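You operate a simulated robot arm through the tools that you are given. There is no shell and no other tool. Be economical: measure what you need, move in short steps, check, and stop when the job is done.

You run a simulated robot arm. Do the job below in one go: nothing can be reset, and whatever is moved stays where it is left.

TASK
Put the blue pack from the freezer in the open foam box and lid it.
Fine: shut the freezer.

Only the result counts: the job must be done as asked and must still hold three seconds after the hand-in. Knocking over, shifting, dropping, spilling or breaking anything else fails it. Lids that push on must go on centred and level and be pressed home; caps that screw on are set level and turned clockwise until they are tight.

THE ROBOT
A 7-joint arm with a two-finger parallel gripper on a trunk, on a base that drives. Base frame: it is fixed to the floor where the robot stands at the start and does not move with it; the origin is under the middle of the robot, x ahead of it, y to its left, z up. Units: mm, rad, N and s.
With the tool pointing down near the work surface it reaches from about 100 to 520 mm from the robot's upright axis, wherever it stands. Its first joint turns from -2.007 to 2.007 rad. Places, roughly: boost button [800, -100, 1200]; foam [0, 700, 900]; freezer door [800, -100, 1600]. Payload 3.91 kg.
Tool frame: the origin (TCP) lies between the finger pads and is the grasp point; the fingertips stand 30 mm ahead of it; z points along the fingers, y is the line along which they close. The gripper opens to 110 mm. The fingers are 20 mm wide and 10 mm thick; the gripper's body (48 by 112 mm) begins 55 mm behind the TCP.
Orientation is that of the tool frame in the base frame, as a unit quaternion [w, x, y, z]. With the fingers straight down and closing along the base's y, the tool's x points along the base's -x, its y along +y and its z along -z.

THE INTERFACE
- The arm moves only by the tool arm_command. Its argument "deltas" is text: rows parted by semicolons, each of 7 numbers parted by spaces: the shift along the base's x, y, z in mm, then the turn, a rotation vector about the base's x, y, z in rad, then the gripper command, from -1 (shut) to 1 (fully open), values between in proportion. In form: dx dy dz ax ay az jaw; .... A call has 1 to 12 rows; each row shifts and turns the commanded pose from where the row before left it. Rows are played at 5 a second. More than 50 mm and 0.15 rad between two rows, or a gripper value outside its range, and nothing of the call is played. A pose out of reach is approached as far as the arm can. The call stops where the force on the tool passes 90 N (or 10 N more than at its start, if that is more) or the arm is blocked; 0.2 s more then pass. Each finger travels about 153 mm/s and halts on what it meets, pressing with about 26 N; the grip force reading is that of the motor and also rises with nothing between the fingers. The clock runs only during rows and for 0.2 s after the last one: add rows that do not move to give the fingers time. The reply holds the time, the measured pose of the TCP, the force on the tool along the base axes, the opening and the grip force, in the units named above and with some noise, with the torque about the TCP (base axes, N m) and any sound that the robot's microphone picked up.
- Cameras (640 x 400 px; columns grow to the right, rows downward): "scene" is now at [228.4, 237.8, 1630.6]; the picture's right is [0.36, -0.93, 0.00], its down [-0.16, -0.06, -0.99] and it looks along [0.92, 0.35, -0.17] (base axes); focal length 214 px, centre (320, 200). "wrist" rides on the gripper at [72, 17, -103] in the tool frame; the picture's right is [-0.23, 0.97, 0.00], its down [-0.76, -0.18, -0.62] and it looks along [-0.61, -0.14, 0.78] (tool axes); focal length 222 px, centre (320, 200). There is no depth. A picture from a camera that has moved, and an enlarged one, comes with that camera's place and axes in the base frame and with its lens.
- get_image(camera): a new picture of that camera. No time passes.
- move_column(by): slides the trunk up (or, below 0, down) by that many mm; the arm and the scene camera ride with it, the base frame stays. It gives what a move gives, with no picture.
- base_move(legs): drives the robot by 1 to 6 legs, each [ahead, left, turn to the left] in mm, mm and rad, along the robot's own axes; the way and the turn of a leg run together, so that a leg with both is an arc; at most 1500 mm and 3.142 rad a leg. The arm and the cameras ride along, it lands a little off, and it stops where it bumps. It gives what a move gives.
- head_to(pan, tilt): turns the head with the scene camera to pan (to the left, within 1.396 rad either way) and tilt (down, from -0.506 to 1.204), counted from straight ahead of the robot. It gives what a move gives.
- close_up(camera, box): a new picture of the part [left, top, right, bottom] of that camera's present view, enlarged. No time passes.
- job_done(): hands the job in; it is judged then, once.

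Work in short steps. Places have to be worked out from the pictures, the camera data and where the tool is seen: move nearer, look again, correct. Check each grasp and each placing, and mend what went wrong. You have 120 turns and 82 pictures in all, those below and enlarged ones among them. Open the gripper and draw the arm clear of the work before you hand the job in, unless the task says otherwise; then end with one line.

The tools are called after "Emit:" as name(argument=value, ...) on one line, values as JSON. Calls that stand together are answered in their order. arm_command: Moves the arm, as the interface text tells. Its arguments: {"type":"object","properties":{"deltas":{"type":"string"}},"required":["deltas"]} The other tools are called the same way: move_column (by) slides the trunk up or down; base_move (legs) drives the base; head_to (pan, tilt) turns the head that bears the scene camera; get_image (camera) takes a picture; close_up (camera, box) takes an enlarged picture of a part of a camera's view; job_done () hands the job in.

At the start:

```text
t: 0.0
tool_pos: [357.0, 226.0, 1639.4]
orientation: [0.001, 0.0, 1.0, 0.0]
wrist_force: [-0.2, -0.6, -0.3]
moment: [0.03, 0.0, -0.01]
grip_width: 110.2
grasp_force: 0.1
trunk travel left (down, up): [-925.0, 65.0]
robot x, y, heading: [1.5, 1.1, 0.001]
head pan, tilt: [0.367, 0.169]
```

scene: 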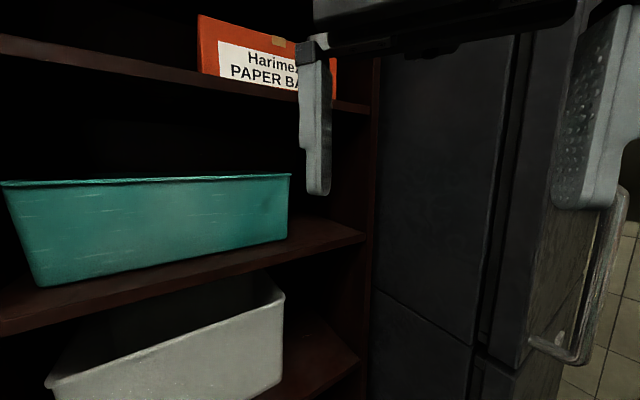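
wrist: 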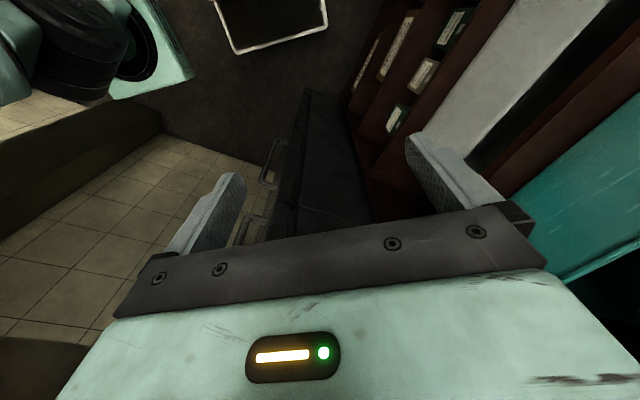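

I see the shelf and the freezer side; I'll turn the head right to look at the freezer front.

Emit:
head_to(pan=-0.2, tilt=0.3)

Emit:
get_image(camera="scene")

```text
t: 1.0
tool_pos: [355.3, 226.5, 1639.5]
orientation: [-0.001, 0.0, 1.0, 0.0]
wrist_force: [0.6, -0.1, 0.2]
moment: [0.02, 0.0, -0.01]
grip_width: 109.8
grasp_force: 0.0
trunk travel left (down, up): [-925.0, 65.0]
robot x, y, heading: [-2.0, -0.6, -0.002]
head pan, tilt: [-0.201, 0.3]
```

```text
79 pictures are left
camera scene: at [233.2, 186.0, 1618.4], right [-0.2, -0.98, 0.0], down [-0.29, 0.06, -0.96], along [0.94, -0.19, -0.3], focal length 214 px, centre (320, 200)
```

scene: 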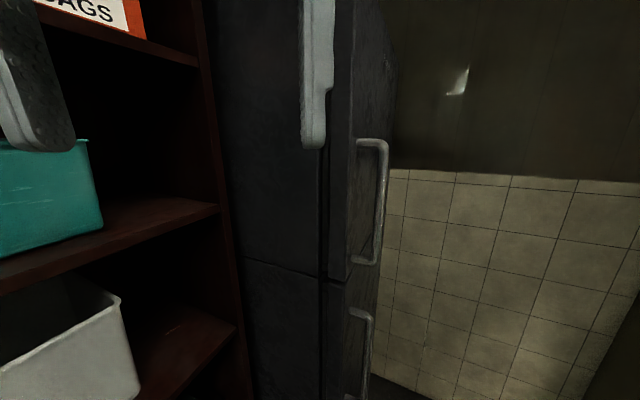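

The freezer stands ahead with its front facing -y. I look left toward the foam boxes.

Emit:
head_to(pan=1.39, tilt=0.7)

Emit:
get_image(camera="scene")

Emit:
head_to(pan=-1.2, tilt=0.6)

Emit:
get_image(camera="scene")

```text
t: 2.6
tool_pos: [355.5, 227.7, 1639.6]
orientation: [-0.001, 0.001, 1.0, 0.0]
wrist_force: [-0.6, 0.0, 0.2]
moment: [0.0, -0.02, -0.01]
grip_width: 109.9
grasp_force: 0.2
trunk travel left (down, up): [-925.0, 65.0]
robot x, y, heading: [-1.2, 3.1, -0.004]
head pan, tilt: [1.389, 0.7]
```

```text
78 pictures are left
camera scene: at [157.0, 288.1, 1582.3], right [0.98, -0.18, 0.0], down [-0.12, -0.63, -0.77], along [0.14, 0.75, -0.64], focal length 214 px, centre (320, 200)
```

scene: 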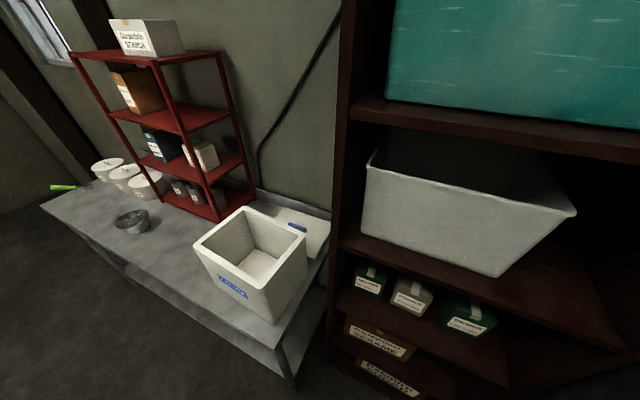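

```text
t: 5.0
tool_pos: [355.9, 227.5, 1639.4]
orientation: [-0.001, 0.0, 1.0, 0.0]
wrist_force: [0.0, 0.1, 0.0]
moment: [0.01, 0.02, 0.03]
grip_width: 110.2
grasp_force: 0.0
trunk travel left (down, up): [-925.0, 65.0]
robot x, y, heading: [-0.9, -3.2, -0.003]
head pan, tilt: [-1.201, 0.6]
```

```text
77 pictures are left
camera scene: at [173.6, 122.2, 1590.9], right [-0.93, -0.36, 0.0], down [-0.2, 0.53, -0.83], along [0.3, -0.77, -0.56], focal length 214 px, centre (320, 200)
```

scene: 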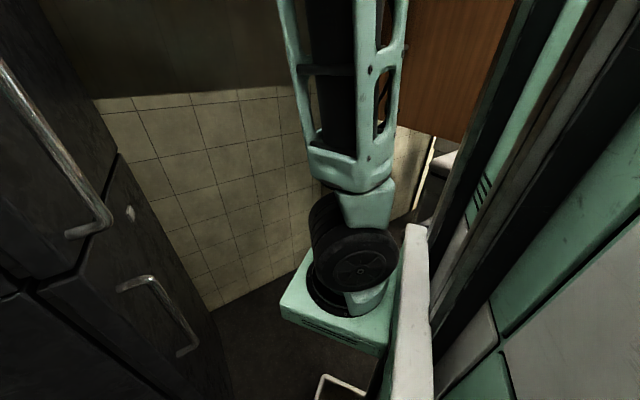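

The freezer door seems to run from about (640,40) to (960,-240), facing the robot obliquely, handle on its left. I turn to face it and back off a bit.

Emit:
base_move(legs=[[0, 0, 0.85], [-150, -300, 0]])

Emit:
head_to(pan=-0.2, tilt=0.4)

Emit:
get_image(camera="scene")

```text
t: 9.3
tool_pos: [181.5, 123.5, 1638.8]
orientation: [0.0, -0.419, 0.908, 0.001]
wrist_force: [-0.4, 0.0, 0.1]
moment: [-0.03, 0.03, -0.01]
grip_width: 110.2
grasp_force: 0.0
trunk travel left (down, up): [-925.0, 65.0]
robot x, y, heading: [121.1, -292.3, 0.862]
head pan, tilt: [-1.201, 0.6]
stopped in leg 2: the robot was blocked; the commanded pose is now the measured one
```

```text
t: 10.6
tool_pos: [180.2, 124.3, 1637.5]
orientation: [0.0, -0.418, 0.909, 0.001]
wrist_force: [0.9, 1.1, -0.3]
moment: [0.0, 0.01, 0.0]
grip_width: 110.0
grasp_force: 0.1
trunk travel left (down, up): [-925.0, 65.0]
robot x, y, heading: [121.9, -294.1, 0.863]
head pan, tilt: [-0.201, 0.4]
```

```text
76 pictures are left
camera scene: at [132.0, 4.7, 1609.1], right [0.61, -0.79, 0.0], down [-0.31, -0.24, -0.92], along [0.73, 0.57, -0.39], focal length 214 px, centre (320, 200)
```

scene: 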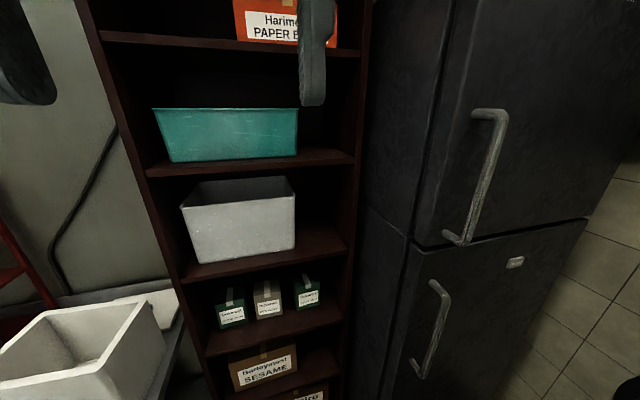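

The base was blocked on its way right/back. I look to the right and to the left to see the room.

Emit:
head_to(pan=-1.39, tilt=0.8)

Emit:
get_image(camera="scene")

Emit:
head_to(pan=0.7, tilt=0.7)

Emit:
get_image(camera="scene")

Emit:
get_image(camera="wrist")

```text
t: 12.0
tool_pos: [181.5, 123.4, 1640.0]
orientation: [0.0, -0.418, 0.908, 0.0]
wrist_force: [0.0, 0.2, 0.5]
moment: [-0.01, -0.04, 0.03]
grip_width: 110.1
grasp_force: 0.1
trunk travel left (down, up): [-925.0, 65.0]
robot x, y, heading: [121.3, -294.5, 0.859]
head pan, tilt: [-1.389, 0.799]
```

```text
75 pictures are left
camera scene: at [128.5, -92.7, 1574.0], right [-0.5, -0.86, 0.0], down [-0.62, 0.36, -0.7], along [0.6, -0.35, -0.72], focal length 214 px, centre (320, 200)
```

scene: 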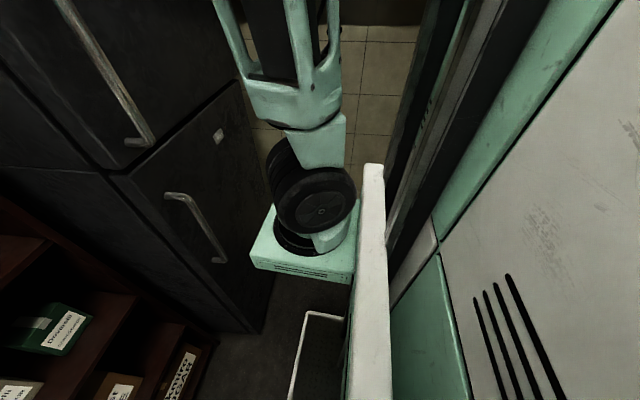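

```text
t: 14.0
tool_pos: [181.6, 124.5, 1639.4]
orientation: [0.0, -0.418, 0.908, 0.0]
wrist_force: [0.9, -0.2, -0.9]
moment: [-0.01, 0.01, -0.02]
grip_width: 109.9
grasp_force: 0.1
trunk travel left (down, up): [-925.0, 65.0]
robot x, y, heading: [124.0, -292.6, 0.859]
head pan, tilt: [0.7, 0.7]
```

```text
74 pictures are left
camera scene: at [59.6, 32.8, 1582.2], right [1.0, -0.01, 0.0], down [-0.01, -0.64, -0.76], along [0.01, 0.76, -0.64], focal length 214 px, centre (320, 200)
```

scene: 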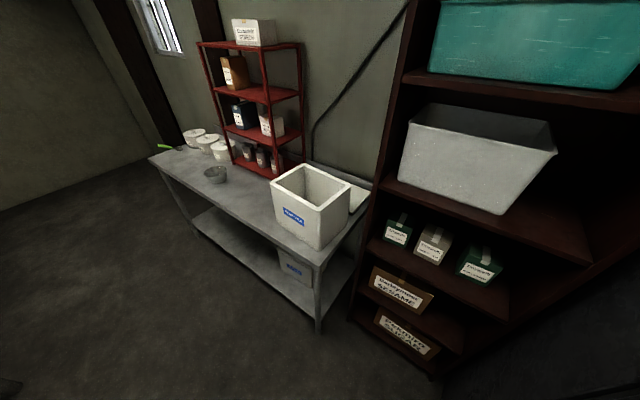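

```text
73 pictures are left
camera wrist: at [121.1, 79.5, 1742.6], right [-0.59, 0.81, 0.0], down [0.63, 0.46, 0.62], along [0.5, 0.37, -0.78], focal length 222 px, centre (320, 200)
```

wrist: 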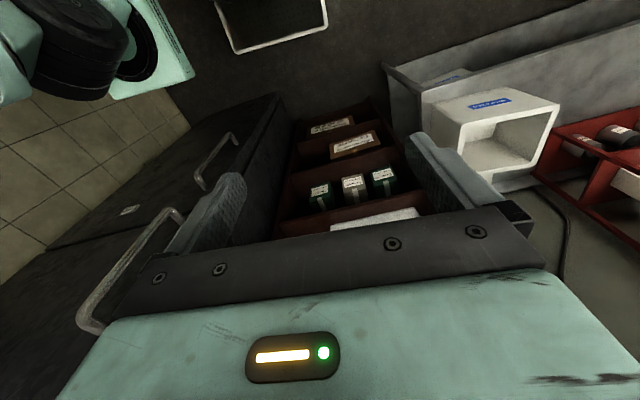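

Foam box with its lid lies on the table to the left; the freezer is the upper door. I go forward a bit and further right to line up with the handle.

Emit:
base_move(legs=[[80, 0, 0], [0, -200, 0]])

Emit:
head_to(pan=-0.4, tilt=0.4)

Emit:
get_image(camera="scene")

```text
t: 16.3
tool_pos: [384.4, 55.7, 1639.1]
orientation: [0.0, -0.419, 0.908, 0.0]
wrist_force: [0.2, 0.6, 0.4]
moment: [-0.07, 0.03, -0.01]
grip_width: 110.1
grasp_force: 0.0
trunk travel left (down, up): [-925.0, 65.0]
robot x, y, heading: [327.6, -361.6, 0.861]
head pan, tilt: [0.7, 0.7]
```

```text
t: 17.6
tool_pos: [386.0, 55.4, 1638.7]
orientation: [0.001, -0.418, 0.908, 0.001]
wrist_force: [-0.2, -0.1, -0.2]
moment: [-0.03, 0.0, 0.0]
grip_width: 109.9
grasp_force: 0.1
trunk travel left (down, up): [-925.0, 65.0]
robot x, y, heading: [327.2, -358.7, 0.866]
head pan, tilt: [-0.4, 0.4]
```

```text
72 pictures are left
camera scene: at [345.7, -79.9, 1609.1], right [0.45, -0.89, 0.0], down [-0.35, -0.17, -0.92], along [0.82, 0.41, -0.39], focal length 214 px, centre (320, 200)
```

scene: 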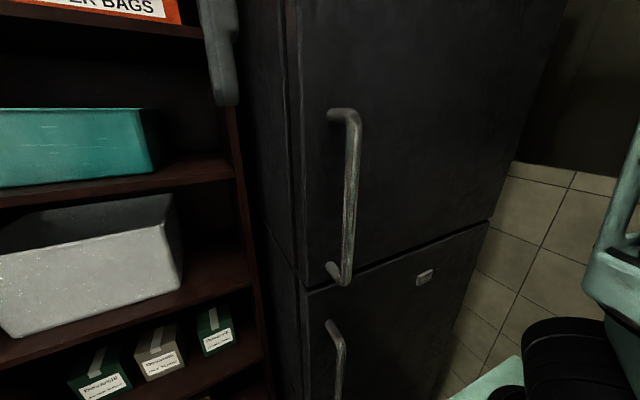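

The handle bar is vertical at about (647,17), z 1305–1602, 494 mm ahead of the robot. I swing the tool to horizontal while shifting right, in front of the handle.

Emit:
arm_command(deltas="18 -10.5 0 0.1085 -0.0928 0 1;18 -10.5 0 0.1085 -0.0928 0 1;18 -10.5 0 0.1085 -0.0928 0 1;18 -10.5 0 0.1085 -0.0928 0 1;18 -10.5 0 0.1085 -0.0928 0 1")

Emit:
get_image(camera="scene")

```text
t: 18.8
tool_pos: [475.4, 15.5, 1641.0]
orientation: [0.323, -0.373, 0.859, 0.137]
wrist_force: [-9.6, -1.7, 0.3]
moment: [0.13, -0.64, -0.24]
grip_width: 110.1
grasp_force: 0.0
out of reach, approached as far as the arm can: row 5
trunk travel left (down, up): [-925.0, 65.0]
robot x, y, heading: [325.9, -360.0, 0.863]
head pan, tilt: [-0.4, 0.4]
```

```text
71 pictures are left
camera scene: at [340.8, -78.5, 1608.9], right [0.45, -0.89, 0.0], down [-0.35, -0.18, -0.92], along [0.82, 0.41, -0.39], focal length 214 px, centre (320, 200)
```

scene: 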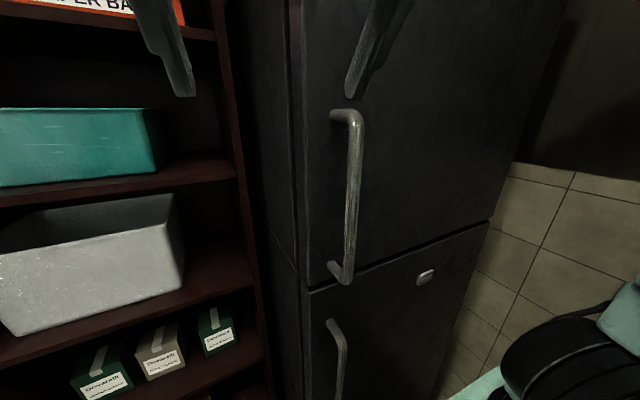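

Row 5 was out of reach, probably since the arm is stretched high. I lower the hand and go on turning.

Emit:
arm_command(deltas="0 0 -40 0 0 0 1;0 0 -40 0 0 0 1;0 0 -40 0 0 0 1;0 0 -40 0 0 0 1;5 -10 0 0.1085 -0.0928 0 1;5 -10 0 0.1085 -0.0928 0 1;5 -10 0 0.1085 -0.0928 0 1;5 -10 0 0.1085 -0.0928 0 1")

Emit:
get_image(camera="scene")

```text
t: 19.2
tool_pos: [467.0, 12.0, 1612.3]
orientation: [0.315, -0.383, 0.853, 0.162]
wrist_force: [5.4, -3.8, 39.1]
moment: [-4.16, 4.51, 1.01]
grip_width: 110.0
grasp_force: 0.0
out of reach, approached as far as the arm can: row 2
trunk travel left (down, up): [-925.0, 65.0]
robot x, y, heading: [327.0, -363.2, 0.86]
head pan, tilt: [-0.4, 0.4]
stopped in row 2: the force on the tool passed its limit at 100 N (the readings are from after the stop); the commanded pose is now the measured one
```

```text
70 pictures are left
camera scene: at [344.6, -79.8, 1603.5], right [0.45, -0.89, 0.0], down [-0.4, -0.2, -0.9], along [0.8, 0.41, -0.45], focal length 214 px, centre (320, 200)
```

scene: 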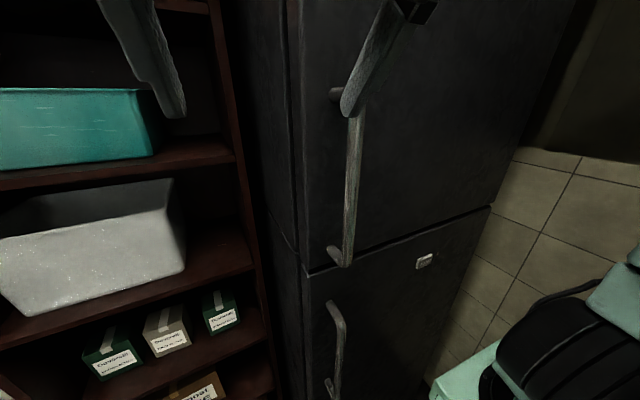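

The hand pressed on my own head. I back up and shift the hand right, clear of the head, before turning further.

Emit:
arm_command(deltas="0 0 30 0 0 0 1;30 -26 0 0 0 0 1;30 -26 0 0 0 0 1;30 -26 0 0 0 0 1;30 -26 0 0 0 0 1")

Emit:
head_to(pan=-0.4, tilt=0.2)

Emit:
get_image(camera="scene")

```text
t: 20.4
tool_pos: [467.5, 5.0, 1657.9]
orientation: [0.316, -0.386, 0.853, 0.157]
wrist_force: [0.0, -0.6, 0.9]
moment: [0.04, -0.01, 0.01]
grip_width: 109.8
grasp_force: 0.0
out of reach, approached as far as the arm can: row 2, 3, 4, 5
trunk travel left (down, up): [-925.0, 65.0]
robot x, y, heading: [324.5, -364.1, 0.856]
head pan, tilt: [-0.4, 0.4]
```

```text
t: 21.2
tool_pos: [467.8, 5.1, 1658.9]
orientation: [0.317, -0.384, 0.853, 0.156]
wrist_force: [-0.2, 0.3, -0.4]
moment: [0.0, -0.01, 0.02]
grip_width: 109.9
grasp_force: 0.1
trunk travel left (down, up): [-925.0, 65.0]
robot x, y, heading: [326.4, -361.1, 0.861]
head pan, tilt: [-0.4, 0.201]
```

```text
69 pictures are left
camera scene: at [346.3, -79.6, 1627.6], right [0.45, -0.89, 0.0], down [-0.18, -0.09, -0.98], along [0.88, 0.44, -0.2], focal length 214 px, centre (320, 200)
```

scene: 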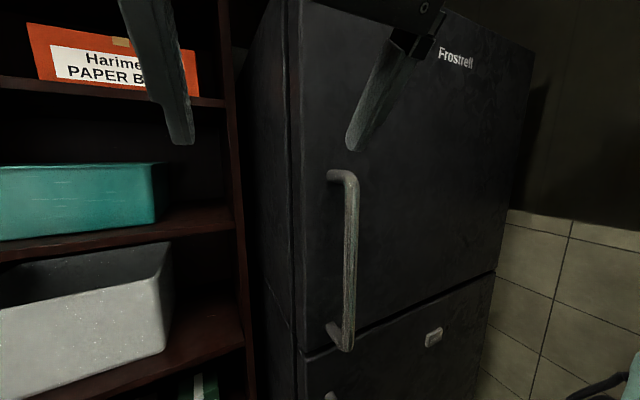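

The arm is over-stretched this high. I turn the tool back to vertical, then lower it in front of the head and move right.

Emit:
arm_command(deltas="0 0 0 -0.1085 0.0928 0 1;0 0 0 -0.1085 0.0928 0 1;0 0 0 -0.1085 0.0928 0 1;0 0 0 -0.1085 0.0928 0 1;10 -5 -30 -0.05 0.043 0 1;10 -8 -30 0 0 0 1;10 -8 -30 0 0 0 1;10 -8 -30 0 0 0 1")

Emit:
get_image(camera="scene")

```text
t: 23.0
tool_pos: [494.0, -10.5, 1548.5]
orientation: [0.034, -0.41, 0.911, 0.023]
wrist_force: [0.4, 0.2, 0.8]
moment: [0.01, -0.01, -0.02]
grip_width: 110.0
grasp_force: 0.0
out of reach, approached as far as the arm can: row 7, 8
trunk travel left (down, up): [-925.0, 65.0]
robot x, y, heading: [326.2, -365.4, 0.86]
head pan, tilt: [-0.4, 0.201]
```

```text
68 pictures are left
camera scene: at [346.5, -79.5, 1627.7], right [0.45, -0.89, 0.0], down [-0.18, -0.09, -0.98], along [0.88, 0.44, -0.2], focal length 214 px, centre (320, 200)
```

scene: 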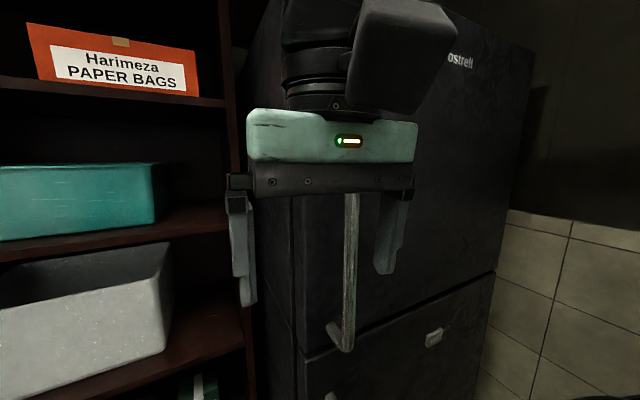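

I need to see the arm's configuration; I look at it with the head turned right.

Emit:
head_to(pan=-1.0, tilt=0.3)

Emit:
get_image(camera="scene")

```text
t: 24.0
tool_pos: [493.4, -10.4, 1550.4]
orientation: [0.035, -0.41, 0.911, 0.023]
wrist_force: [0.0, 0.6, 0.2]
moment: [-0.02, 0.02, 0.0]
grip_width: 110.0
grasp_force: 0.0
trunk travel left (down, up): [-925.0, 65.0]
robot x, y, heading: [327.2, -357.7, 0.86]
head pan, tilt: [-1.0, 0.3]
```

```text
67 pictures are left
camera scene: at [355.4, -134.0, 1618.4], right [-0.14, -0.99, 0.0], down [-0.29, 0.04, -0.96], along [0.95, -0.13, -0.3], focal length 214 px, centre (320, 200)
```

scene: 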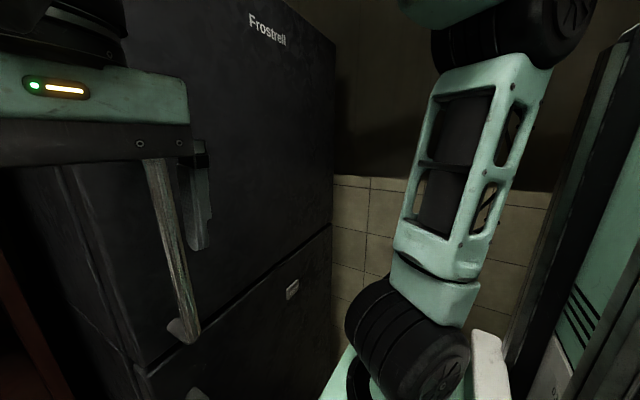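

The arm is folded too tightly: the shoulder sits about 200 ahead and 135 right of the base centre. I move the robot left and back so the handle lies ahead-right at comfortable reach.

Emit:
base_move(legs=[[-40, 0, 0], [0, 370, 0.035]])

Emit:
head_to(pan=-0.7, tilt=0.25)

```text
t: 24.9
tool_pos: [478.8, -26.0, 1549.8]
orientation: [0.035, -0.412, 0.91, 0.023]
wrist_force: [-0.2, -0.3, 0.3]
moment: [-0.04, 0.05, -0.01]
grip_width: 110.0
grasp_force: 0.1
trunk travel left (down, up): [-925.0, 65.0]
robot x, y, heading: [313.0, -377.2, 0.873]
head pan, tilt: [-1.0, 0.3]
stopped in leg 1: the robot was blocked; the commanded pose is now the measured one
```

```text
t: 25.7
tool_pos: [479.1, -25.7, 1549.9]
orientation: [0.035, -0.413, 0.91, 0.023]
wrist_force: [0.1, -0.2, -0.4]
moment: [-0.01, -0.01, 0.0]
grip_width: 110.0
grasp_force: 0.1
trunk travel left (down, up): [-925.0, 65.0]
robot x, y, heading: [317.9, -379.5, 0.873]
head pan, tilt: [-0.7, 0.25]
```

Something behind blocks here; moving left leads away from it.

Emit:
base_move(legs=[[0, 370, 0.02]])

Emit:
get_image(camera="scene")

```text
t: 28.0
tool_pos: [190.7, 209.7, 1550.2]
orientation: [0.035, -0.419, 0.907, 0.024]
wrist_force: [-0.5, -1.1, 0.3]
moment: [0.04, 0.0, 0.01]
grip_width: 110.0
grasp_force: 0.0
trunk travel left (down, up): [-925.0, 65.0]
robot x, y, heading: [31.4, -148.9, 0.888]
head pan, tilt: [-0.7, 0.25]
```

```text
66 pictures are left
camera scene: at [54.5, 111.9, 1623.2], right [0.18, -0.98, 0.0], down [-0.24, -0.05, -0.97], along [0.95, 0.18, -0.25], focal length 214 px, centre (320, 200)
```

scene: 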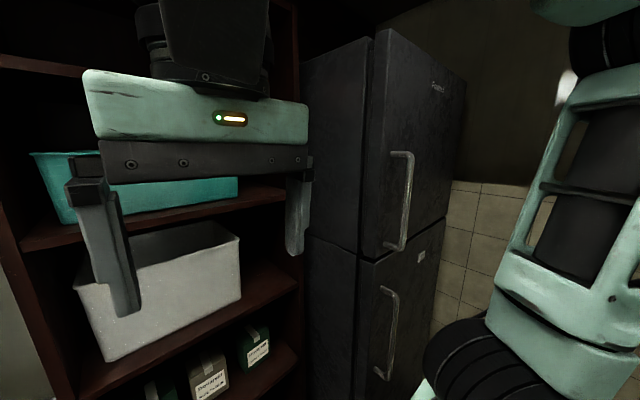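

Handle now lies 517 ahead, 373 right. I move the hand right in steps, tool still vertical.

Emit:
arm_command(deltas="36 -24 0 0 0 0 1;36 -24 0 0 0 0 1;36 -24 0 0 0 0 1;36 -28 0 0 0 0 1;36 -28 0 0 0 0 1;36 -28 0 0 0 0 1;36 -28 0 0 0 0 1;36 -28 0 0 0 0 1")

```text
t: 29.8
tool_pos: [197.1, 212.0, 1547.0]
orientation: [0.034, -0.421, 0.906, 0.024]
wrist_force: [0.5, -0.2, -0.6]
moment: [0.03, 0.02, -0.01]
grip_width: 109.9
grasp_force: 0.2
out of reach, approached as far as the arm can: row 1, 2, 3, 4, 5, 6, 7, 8
trunk travel left (down, up): [-925.0, 65.0]
robot x, y, heading: [32.2, -145.4, 0.884]
head pan, tilt: [-0.7, 0.25]
```

All rows were out of reach; I test a small raise to learn how the commanded pose behaves.

Emit:
arm_command(deltas="0 0 40 0 0 0 1;0 0 40 0 0 0 1")

Emit:
get_image(camera="scene")

```text
t: 30.4
tool_pos: [195.6, 211.4, 1626.8]
orientation: [0.035, -0.42, 0.906, 0.024]
wrist_force: [-0.1, -0.8, -0.2]
moment: [0.01, 0.03, -0.01]
grip_width: 109.9
grasp_force: 0.1
trunk travel left (down, up): [-925.0, 65.0]
robot x, y, heading: [30.9, -140.9, 0.883]
head pan, tilt: [-0.7, 0.25]
```

```text
65 pictures are left
camera scene: at [54.5, 112.1, 1623.1], right [0.18, -0.98, 0.0], down [-0.24, -0.05, -0.97], along [0.95, 0.18, -0.25], focal length 214 px, centre (320, 200)
```

scene: 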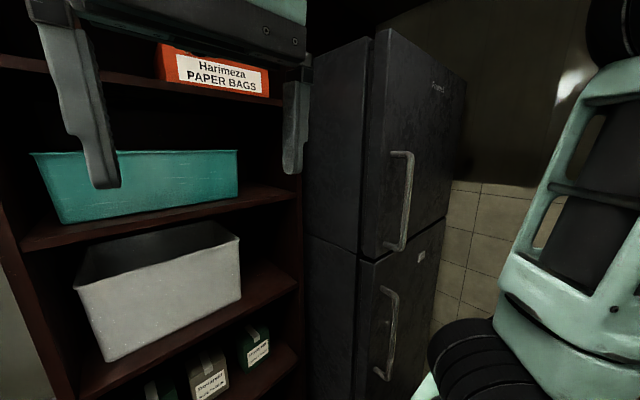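

The pose clamps where the arm can't follow. Now I try moving right at this height.

Emit:
arm_command(deltas="36 -28 0 0 0 0 1;36 -28 0 0 0 0 1;36 -28 0 0 0 0 1")

```text
t: 31.2
tool_pos: [212.5, 201.8, 1624.5]
orientation: [0.034, -0.42, 0.907, 0.023]
wrist_force: [-0.3, -0.1, -0.3]
moment: [0.02, 0.02, 0.03]
grip_width: 110.1
grasp_force: 0.1
out of reach, approached as far as the arm can: row 1, 2, 3
trunk travel left (down, up): [-925.0, 65.0]
robot x, y, heading: [30.5, -140.2, 0.887]
head pan, tilt: [-0.7, 0.25]
```

I probe which direction is free: outward from the shoulder first, then right.

Emit:
arm_command(deltas="25 31 0 0 0 0 1;25 31 0 0 0 0 1;31 -25 0 0 0 0 1;31 -25 0 0 0 0 1;31 -25 0 0 0 0 1;31 -25 0 0 0 0 1")

```text
t: 32.6
tool_pos: [396.8, 179.4, 1611.9]
orientation: [0.034, -0.421, 0.906, 0.024]
wrist_force: [-0.6, 0.0, 1.2]
moment: [0.01, -0.01, -0.04]
grip_width: 110.1
grasp_force: 0.0
out of reach, approached as far as the arm can: row 5, 6
trunk travel left (down, up): [-925.0, 65.0]
robot x, y, heading: [27.9, -142.3, 0.886]
head pan, tilt: [-0.7, 0.25]
```

Moving outward works — there is a minimum radius of ~280 mm. I lower the hand here and then continue.

Emit:
arm_command(deltas="0 0 -40 0 0 0 1;0 0 -40 0 0 0 1;0 0 -40 0 0 0 1;0 0 -40 0 0 0 1;31 -25 0 0 0 0 1;31 -25 0 0 0 0 1")

Emit:
get_image(camera="scene")

```text
t: 34.0
tool_pos: [465.7, 136.5, 1451.4]
orientation: [0.035, -0.42, 0.907, 0.024]
wrist_force: [-0.7, -0.1, -0.3]
moment: [-0.03, -0.01, -0.01]
grip_width: 110.2
grasp_force: 0.0
out of reach, approached as far as the arm can: row 1, 2
trunk travel left (down, up): [-925.0, 65.0]
robot x, y, heading: [31.0, -142.2, 0.881]
head pan, tilt: [-0.7, 0.25]
```

```text
64 pictures are left
camera scene: at [54.0, 112.3, 1623.1], right [0.18, -0.98, 0.0], down [-0.24, -0.05, -0.97], along [0.95, 0.18, -0.25], focal length 214 px, centre (320, 200)
```

scene: 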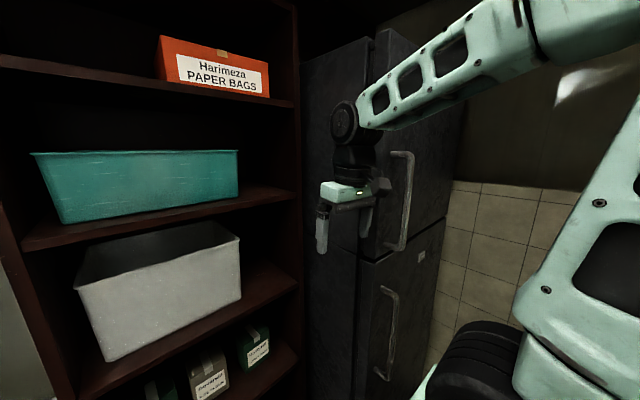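

Good configuration now. I tilt the tool towards horizontal at this place.

Emit:
arm_command(deltas="0 0 0 0.1104 -0.0905 0 1;0 0 0 0.1104 -0.0905 0 1;0 0 0 0.1104 -0.0905 0 1;0 0 0 0.1104 -0.0905 0 1;0 0 0 0.1104 -0.0905 0 1;0 0 0 0.1104 -0.0905 0 1")

```text
t: 35.4
tool_pos: [515.5, 230.0, 1415.3]
orientation: [0.405, -0.378, 0.807, 0.203]
wrist_force: [0.8, -0.3, 0.3]
moment: [0.01, 0.01, -0.03]
grip_width: 109.8
grasp_force: 0.0
out of reach, approached as far as the arm can: row 1, 2, 3, 4, 5, 6
trunk travel left (down, up): [-925.0, 65.0]
robot x, y, heading: [37.3, -146.3, 0.88]
head pan, tilt: [-0.7, 0.25]
```

The arm compromised by pushing out: the wrist wants to be farther from the shoulder. I move the base further left and back a bit so the handle is at longer reach.

Emit:
base_move(legs=[[-70, 0, 0], [0, 100, 0.01]])

Emit:
arm_command(deltas="0 0 5 0.1104 -0.0905 0 1;0 0 5 0.1104 -0.0905 0 1;0 0 5 0.1104 -0.0905 0 1;0 0 5 0.1104 -0.0905 0 1;0 0 5 0.04 -0.033 0 1")

Emit:
get_image(camera="scene")

```text
t: 37.2
tool_pos: [391.0, 244.8, 1416.0]
orientation: [0.403, -0.382, 0.806, 0.204]
wrist_force: [-0.2, 0.6, -0.1]
moment: [0.0, 0.0, -0.02]
grip_width: 109.9
grasp_force: 0.1
trunk travel left (down, up): [-925.0, 65.0]
robot x, y, heading: [-92.5, -136.1, 0.898]
head pan, tilt: [-0.7, 0.25]
```

```text
t: 38.4
tool_pos: [440.5, 293.4, 1492.4]
orientation: [0.632, -0.307, 0.64, 0.311]
wrist_force: [-0.8, -0.2, 0.1]
moment: [0.0, -0.01, 0.02]
grip_width: 110.1
grasp_force: 0.1
out of reach, approached as far as the arm can: row 1, 2, 3, 4, 5
trunk travel left (down, up): [-925.0, 65.0]
robot x, y, heading: [-90.5, -134.6, 0.896]
head pan, tilt: [-0.7, 0.25]
```

```text
63 pictures are left
camera scene: at [-69.9, 122.5, 1623.1], right [0.2, -0.98, 0.0], down [-0.24, -0.05, -0.97], along [0.95, 0.19, -0.25], focal length 214 px, centre (320, 200)
```

scene: 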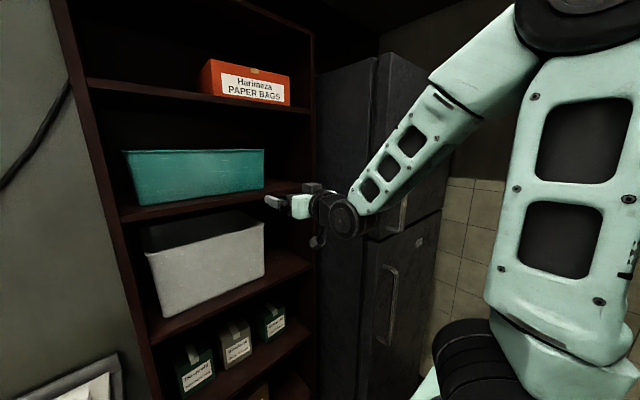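

Tool is exactly horizontal and along the door normal. I move right and slightly back in steps, watching for the reach limit.

Emit:
arm_command(deltas="14 -30.5 -8 0 0 0 1;14 -30.5 -8 0 0 0 1;14 -30.5 -8 0 0 0 1;14 -30.5 -8 0 0 0 1")

```text
t: 39.4
tool_pos: [515.6, 186.5, 1473.1]
orientation: [0.632, -0.308, 0.64, 0.311]
wrist_force: [0.2, 1.0, 0.1]
moment: [0.0, -0.03, 0.03]
grip_width: 110.0
grasp_force: 0.0
out of reach, approached as far as the arm can: row 1, 2, 3
trunk travel left (down, up): [-925.0, 65.0]
robot x, y, heading: [-91.2, -134.4, 0.895]
head pan, tilt: [-0.7, 0.25]
```

Now 630 ahead, 274 right. Next diagonal back-right, to pass in front of the freezer's edge.

Emit:
arm_command(deltas="8 -38 -3 0 0 0 1;8 -38 -3 0 0 0 1;8 -38 -3 0 0 0 1;8 -38 -3 0 0 0 1")

Emit:
get_image(camera="scene")

```text
t: 40.4
tool_pos: [539.2, 39.4, 1466.3]
orientation: [0.632, -0.313, 0.634, 0.317]
wrist_force: [-53.6, 28.5, 26.0]
moment: [-0.39, -0.66, -0.16]
grip_width: 17.2
grasp_force: 0.0
trunk travel left (down, up): [-925.0, 65.0]
robot x, y, heading: [-91.5, -136.1, 0.897]
head pan, tilt: [-0.7, 0.25]
```

```text
62 pictures are left
camera scene: at [-76.6, 125.1, 1623.3], right [0.2, -0.98, 0.0], down [-0.24, -0.05, -0.97], along [0.95, 0.19, -0.24], focal length 214 px, centre (320, 200)
```

scene: 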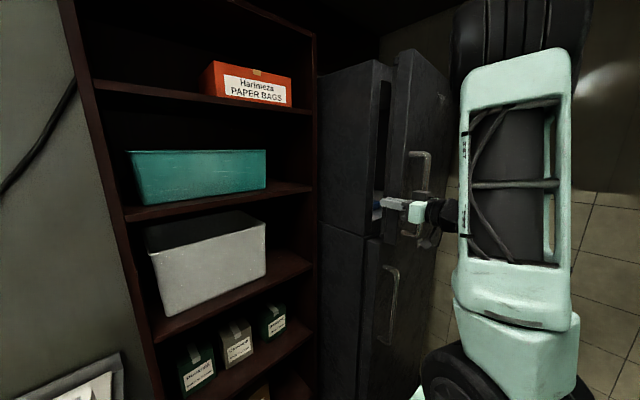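

Unexpected: the door has moved open and the fingers have been pushed to 17 mm. I zoom in.

Emit:
close_up(camera="scene", box=[340, 100, 500, 260])

Emit:
get_image(camera="wrist")

```text
2.50 times, centred on (420, 180) of scene
camera zoom: at [-76.6, 125.1, 1623.3], right [0.2, -0.98, 0.0], down [-0.24, -0.05, -0.97], along [0.95, 0.19, -0.24], focal length 536 px, centre (70, 250)
```

zoom: 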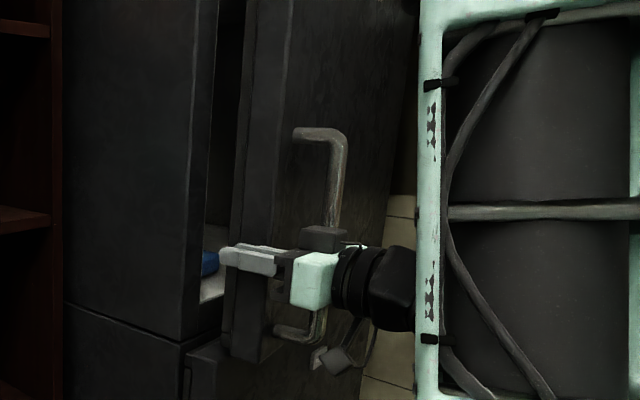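

```text
60 pictures are left
camera wrist: at [462.5, -32.5, 1394.2], right [-0.77, 0.59, 0.23], down [-0.23, -0.61, 0.76], along [0.59, 0.53, 0.61], focal length 222 px, centre (320, 200)
```

wrist: 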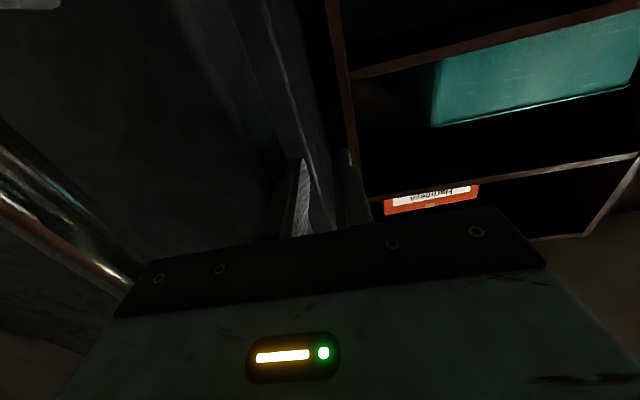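

My finger hooked the door's edge and swung the door partly open; the blue pack shows inside. I shut the fingers, ease off left, and go forward past the door's inner edge.

Emit:
arm_command(deltas="-12 9 0 0 0 0 -1;-8 6 0 0 0 0 -1;22 27 0 0 0 0 -1;22 27 0 0 0 0 -1")

Emit:
close_up(camera="scene", box=[340, 100, 500, 260])

Emit:
get_image(camera="wrist")

```text
t: 41.4
tool_pos: [569.1, 101.9, 1463.5]
orientation: [0.632, -0.307, 0.64, 0.311]
wrist_force: [-0.4, -0.5, 0.5]
moment: [0.01, -0.01, -0.01]
grip_width: 0.0
grasp_force: 26.0
trunk travel left (down, up): [-925.0, 65.0]
robot x, y, heading: [-87.1, -135.2, 0.897]
head pan, tilt: [-0.7, 0.25]
```

```text
2.50 times, centred on (420, 180) of scene
camera zoom: at [-70.2, 122.0, 1623.2], right [0.2, -0.98, 0.0], down [-0.24, -0.05, -0.97], along [0.95, 0.19, -0.25], focal length 536 px, centre (70, 250)
```

zoom: 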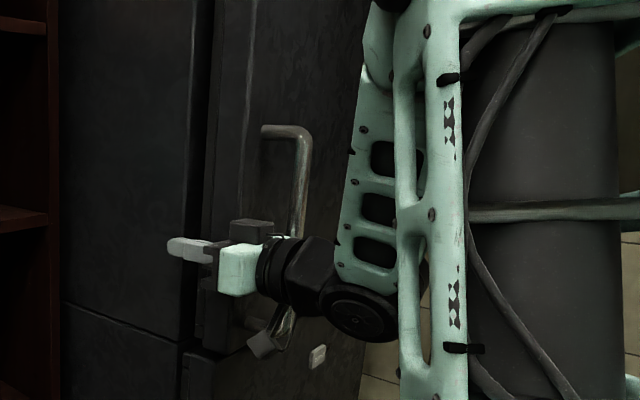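

```text
58 pictures are left
camera wrist: at [491.5, 30.5, 1392.4], right [-0.76, 0.6, 0.24], down [-0.24, -0.6, 0.76], along [0.6, 0.53, 0.6], focal length 222 px, centre (320, 200)
```

wrist: 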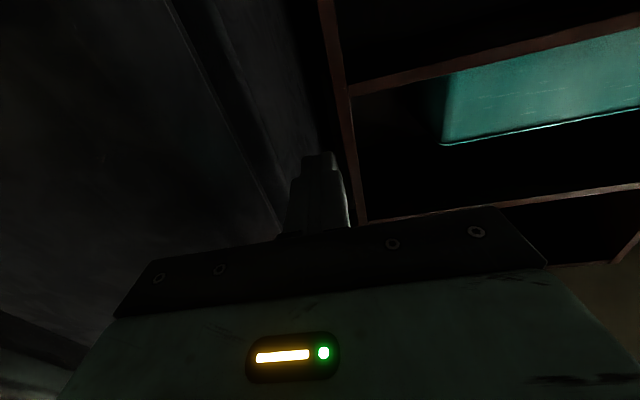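

The door seems to have swung back partly. I look closer at the seam.

Emit:
close_up(camera="scene", box=[360, 160, 424, 200])

```text
10.00 times, centred on (392, 180) of scene
camera zoom: at [-70.2, 122.0, 1623.2], right [0.2, -0.98, 0.0], down [-0.24, -0.05, -0.97], along [0.95, 0.19, -0.25], focal length 2145 px, centre (-400, 400)
```

zoom: 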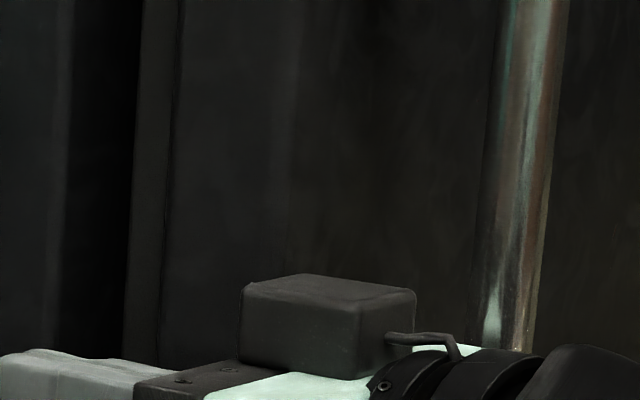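

Triangulating from three views again, the bar is at about (587,-2) (depth nearer than I thought). I back the hand off, then move in front of the bar with open jaws.

Emit:
arm_command(deltas="-26 -32 0 0 0 0 -1;-26 -32 0 0 0 0 -1;-26 -32 0 0 0 0 -1;-26 -32 0 0 0 0 -1;31 -25 0 0 0 0 1;31 -25 0 0 0 0 1")

Emit:
close_up(camera="scene", box=[340, 100, 500, 260])

Emit:
get_image(camera="wrist")

```text
t: 42.8
tool_pos: [535.6, -80.2, 1462.1]
orientation: [0.632, -0.308, 0.639, 0.312]
wrist_force: [-0.8, 0.7, 0.8]
moment: [-0.02, 0.0, -0.02]
grip_width: 110.0
grasp_force: 0.0
out of reach, approached as far as the arm can: row 3
trunk travel left (down, up): [-925.0, 65.0]
robot x, y, heading: [-92.0, -134.4, 0.896]
head pan, tilt: [-0.7, 0.25]
```

```text
2.50 times, centred on (420, 180) of scene
camera zoom: at [-70.7, 122.6, 1623.1], right [0.2, -0.98, 0.0], down [-0.24, -0.05, -0.97], along [0.95, 0.19, -0.25], focal length 536 px, centre (70, 250)
```

zoom: 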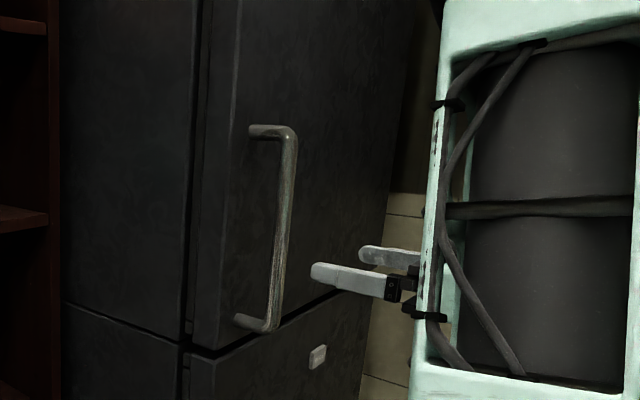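

```text
55 pictures are left
camera wrist: at [458.0, -152.3, 1390.8], right [-0.76, 0.6, 0.24], down [-0.23, -0.6, 0.76], along [0.6, 0.53, 0.6], focal length 222 px, centre (320, 200)
```

wrist: 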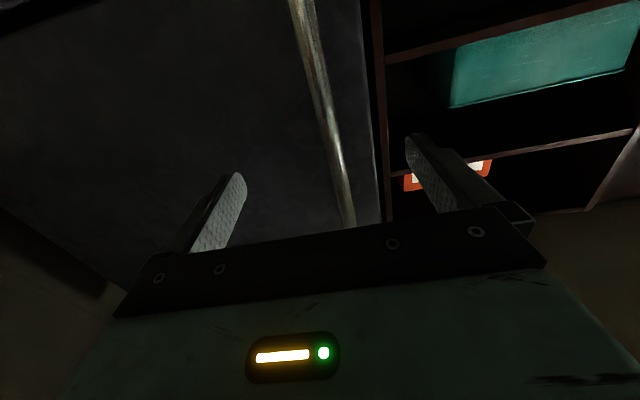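

The bar shows between the fingers; it sits at (588,0), 92 mm ahead. I advance and grip.

Emit:
arm_command(deltas="17 26 3 0 0 0 1;17 26 3 0 0 0 1;16 25 3 0 0 0 1;0 0 0 0 0 0 -1;0 0 0 0 0 0 -1;0 0 0 0 0 0 -1")

```text
t: 44.2
tool_pos: [588.2, -3.6, 1470.1]
orientation: [0.633, -0.306, 0.64, 0.309]
wrist_force: [16.0, -7.1, 3.1]
moment: [-0.68, -0.42, -0.24]
grip_width: 18.4
grasp_force: 45.4
trunk travel left (down, up): [-925.0, 65.0]
robot x, y, heading: [-88.2, -136.3, 0.895]
head pan, tilt: [-0.7, 0.25]
```

Grip on the bar is good (18 mm). I pull along the door's arc.

Emit:
arm_command(deltas="-14 -27 0 0 0 0 -1;-12 -27.5 0 0 0 0 -1;-10 -28 0 0 0 0 -1;-8.5 -28.5 0 0 0 0 -1")

Emit:
get_image(camera="scene")

```text
t: 45.2
tool_pos: [544.0, -112.9, 1471.3]
orientation: [0.632, -0.305, 0.642, 0.309]
wrist_force: [52.5, -14.5, -7.2]
moment: [-0.23, -0.58, -0.06]
grip_width: 18.9
grasp_force: 45.1
trunk travel left (down, up): [-925.0, 65.0]
robot x, y, heading: [-89.9, -134.0, 0.898]
head pan, tilt: [-0.7, 0.25]
```

```text
54 pictures are left
camera scene: at [-64.6, 121.2, 1623.1], right [0.2, -0.98, 0.0], down [-0.25, -0.05, -0.97], along [0.95, 0.19, -0.25], focal length 214 px, centre (320, 200)
```

scene: 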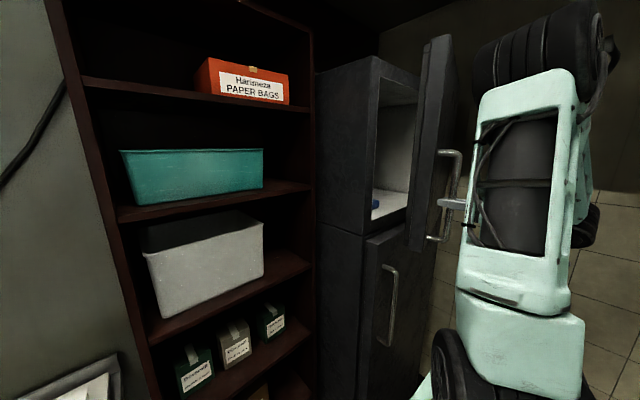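

Door opening well; the sideways pull says the arc bends right more. I keep pulling with more rightward shift.

Emit:
arm_command(deltas="-1 -33 0 0 0 0 -1;-1.5 -31.5 0 0 0 0 -1;0 -32 0 0 0 0 -1;1.5 -32 0 0 0 0 -1")

Emit:
get_image(camera="scene")

```text
t: 46.2
tool_pos: [529.1, -239.7, 1476.5]
orientation: [0.631, -0.309, 0.639, 0.313]
wrist_force: [-68.8, 1.8, -14.2]
moment: [-0.34, -1.0, -0.06]
grip_width: 19.1
grasp_force: 45.1
trunk travel left (down, up): [-925.0, 65.0]
robot x, y, heading: [-90.8, -135.4, 0.897]
head pan, tilt: [-0.7, 0.25]
```

```text
53 pictures are left
camera scene: at [-76.3, 122.6, 1623.4], right [0.2, -0.98, 0.0], down [-0.24, -0.05, -0.97], along [0.95, 0.19, -0.24], focal length 214 px, centre (320, 200)
```

scene: 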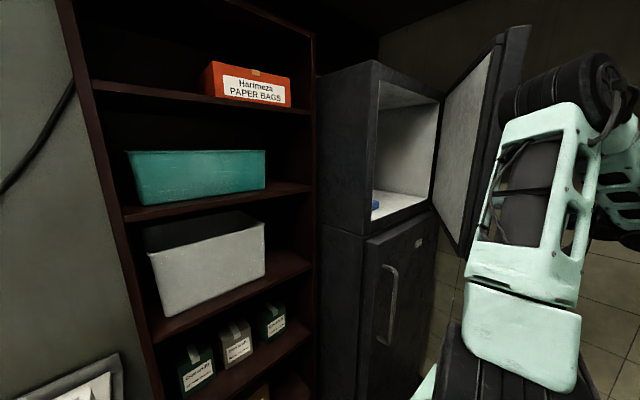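

Circle fit gives the hinge at lateral 920/depth 442, radius 465. I continue along this arc, turning the tool slightly right to spare the wrist.

Emit:
arm_command(deltas="-1 -31 0 0 0 -0.05 -1;4 -32 0 0 0 -0.05 -1;6 -32 0 0 0 -0.05 -1;8.5 -31 0 0 0 -0.05 -1")

Emit:
get_image(camera="scene")

```text
t: 47.2
tool_pos: [549.0, -368.7, 1475.4]
orientation: [0.662, -0.244, 0.665, 0.246]
wrist_force: [-40.3, -9.3, 21.6]
moment: [-0.22, -0.28, -0.18]
grip_width: 18.7
grasp_force: 44.7
trunk travel left (down, up): [-925.0, 65.0]
robot x, y, heading: [-89.6, -133.1, 0.895]
head pan, tilt: [-0.7, 0.25]
```

```text
52 pictures are left
camera scene: at [-74.3, 122.0, 1623.5], right [0.2, -0.98, 0.0], down [-0.24, -0.05, -0.97], along [0.95, 0.19, -0.24], focal length 214 px, centre (320, 200)
```

scene: 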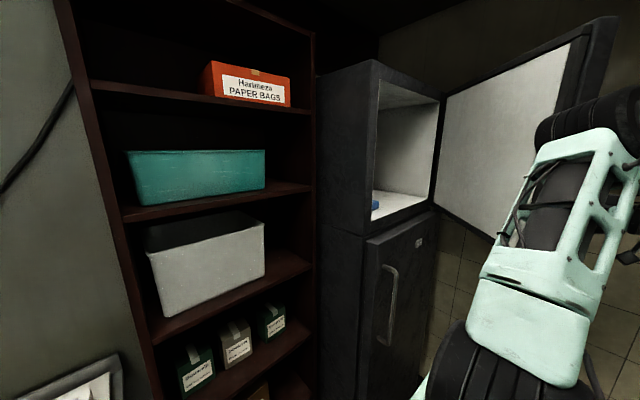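

The door is about half open. I release the bar, withdraw, and bring the closed hand round to the inside of the door.

Emit:
arm_command(deltas="0 0 0 0 0 0 1;0 0 0 0 0 0 1;-23 -19 0 0 0 0 1;-23 -19 0 0 0 0 1;-23 -19 0 0 0 0 1;-23 -19 0 0 0 0 1;-33 26.5 0 0 0 0 -1;-33 26.5 0 0 0 0 -1;-33 26.5 0 0 0 0 -1;-33 26.5 0 0 0 0 -1")

Emit:
get_image(camera="scene")

```text
t: 49.4
tool_pos: [373.1, -305.9, 1465.0]
orientation: [0.659, -0.242, 0.668, 0.247]
wrist_force: [-0.1, -0.1, -0.6]
moment: [0.0, 0.03, 0.06]
grip_width: 0.0
grasp_force: 26.2
out of reach, approached as far as the arm can: row 6, 7, 8, 9, 10
trunk travel left (down, up): [-925.0, 65.0]
robot x, y, heading: [-86.8, -131.1, 0.895]
head pan, tilt: [-0.7, 0.25]
```

```text
51 pictures are left
camera scene: at [-67.9, 121.7, 1623.1], right [0.2, -0.98, 0.0], down [-0.24, -0.05, -0.97], along [0.95, 0.19, -0.25], focal length 214 px, centre (320, 200)
```

scene: 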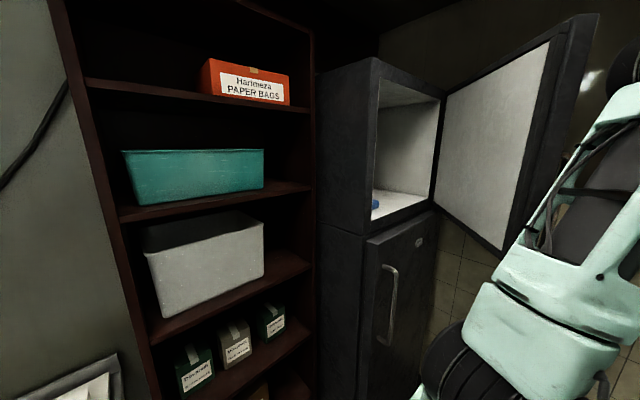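

The door holds its place. I move the fist forward, left of the door's edge, to depth ~300.

Emit:
arm_command(deltas="16 44 0 0 0 0 -1;16 44 0 0 0 0 -1;16 44 0 0 0 0 -1;28 35 0 0 0 0 -1;28 35 0 0 0 0 -1;28 35 0 0 0 0 -1;28 35 0 0 0 0 -1")

Emit:
get_image(camera="scene")

```text
t: 51.0
tool_pos: [532.2, -32.8, 1462.1]
orientation: [0.661, -0.242, 0.667, 0.246]
wrist_force: [-0.5, 0.1, 0.5]
moment: [-0.01, -0.02, 0.0]
grip_width: 0.0
grasp_force: 25.7
trunk travel left (down, up): [-925.0, 65.0]
robot x, y, heading: [-90.3, -132.9, 0.899]
head pan, tilt: [-0.7, 0.25]
```

```text
50 pictures are left
camera scene: at [-70.1, 122.0, 1623.2], right [0.2, -0.98, 0.0], down [-0.24, -0.05, -0.97], along [0.95, 0.19, -0.25], focal length 214 px, centre (320, 200)
```

scene: 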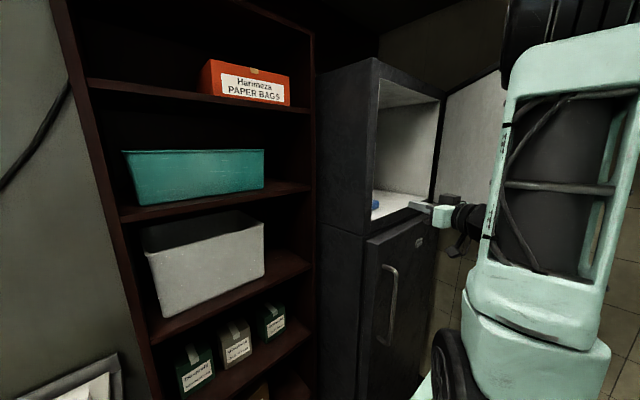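

The fist is in front of the opening, inside the door's swing. I push right against the door's inner face, turning the tool rightward.

Emit:
arm_command(deltas="31 -27 0 0 0 -0.1 -1;31 -27 0 0 0 -0.1 -1;31 -27 0 0 0 -0.1 -1;31 -27 0 0 0 -0.1 -1;31 -27 0 0 0 -0.1 -1;31 -27 0 0 0 -0.1 -1;31 -27 0 0 0 -0.1 -1;31 -27 0 0 0 -0.1 -1")

Emit:
get_image(camera="scene")

```text
t: 52.8
tool_pos: [781.4, -247.9, 1463.8]
orientation: [0.703, 0.038, 0.709, -0.03]
wrist_force: [-0.7, 0.2, 0.4]
moment: [0.01, 0.04, 0.03]
grip_width: 0.1
grasp_force: 26.2
trunk travel left (down, up): [-925.0, 65.0]
robot x, y, heading: [-93.1, -133.8, 0.895]
head pan, tilt: [-0.7, 0.25]
```

```text
49 pictures are left
camera scene: at [-70.3, 122.4, 1623.1], right [0.2, -0.98, 0.0], down [-0.24, -0.05, -0.97], along [0.95, 0.19, -0.25], focal length 214 px, centre (320, 200)
```

scene: 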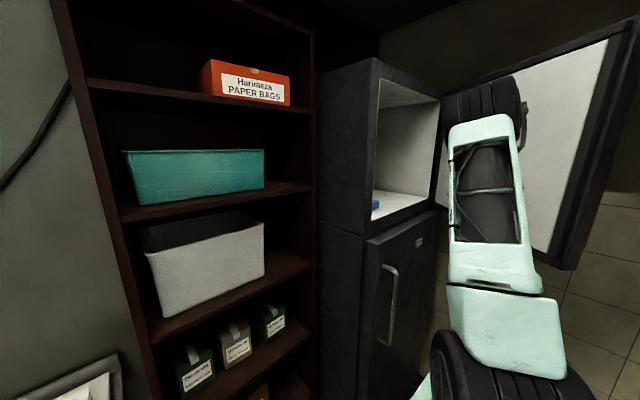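

It works; I keep pushing further right/outwards.

Emit:
arm_command(deltas="22 -36 0 0 0 -0.1 -1;22 -36 0 0 0 -0.1 -1;22 -36 0 0 0 -0.1 -1;18 -38 0 0 0 -0.1 -1;18 -38 0 0 0 -0.1 -1;18 -38 0 0 0 0 -1")

Emit:
get_image(camera="scene")

```text
t: 54.1
tool_pos: [873.7, -424.6, 1461.9]
orientation: [0.672, 0.209, 0.682, -0.198]
wrist_force: [-98.9, 61.8, 2.3]
moment: [-1.42, -0.4, -0.27]
grip_width: 0.5
grasp_force: 25.9
trunk travel left (down, up): [-925.0, 65.0]
robot x, y, heading: [-93.8, -130.2, 0.901]
head pan, tilt: [-0.7, 0.25]
stopped in row 6: the force on the tool passed its limit at 157 N (the readings are from after the stop); the commanded pose is now the measured one
```

```text
48 pictures are left
camera scene: at [-81.8, 130.1, 1622.3], right [0.2, -0.98, 0.01], down [-0.24, -0.05, -0.97], along [0.95, 0.19, -0.24], focal length 214 px, centre (320, 200)
```

scene: 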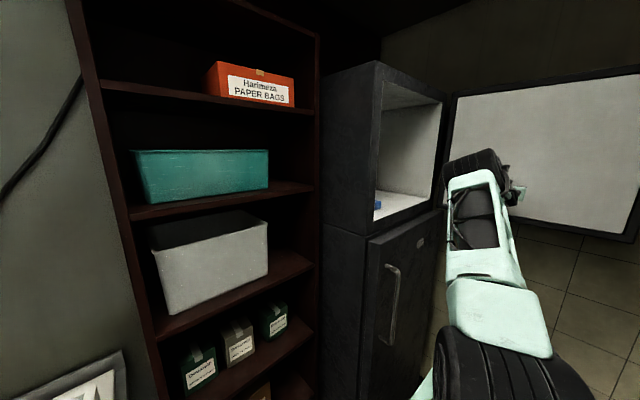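

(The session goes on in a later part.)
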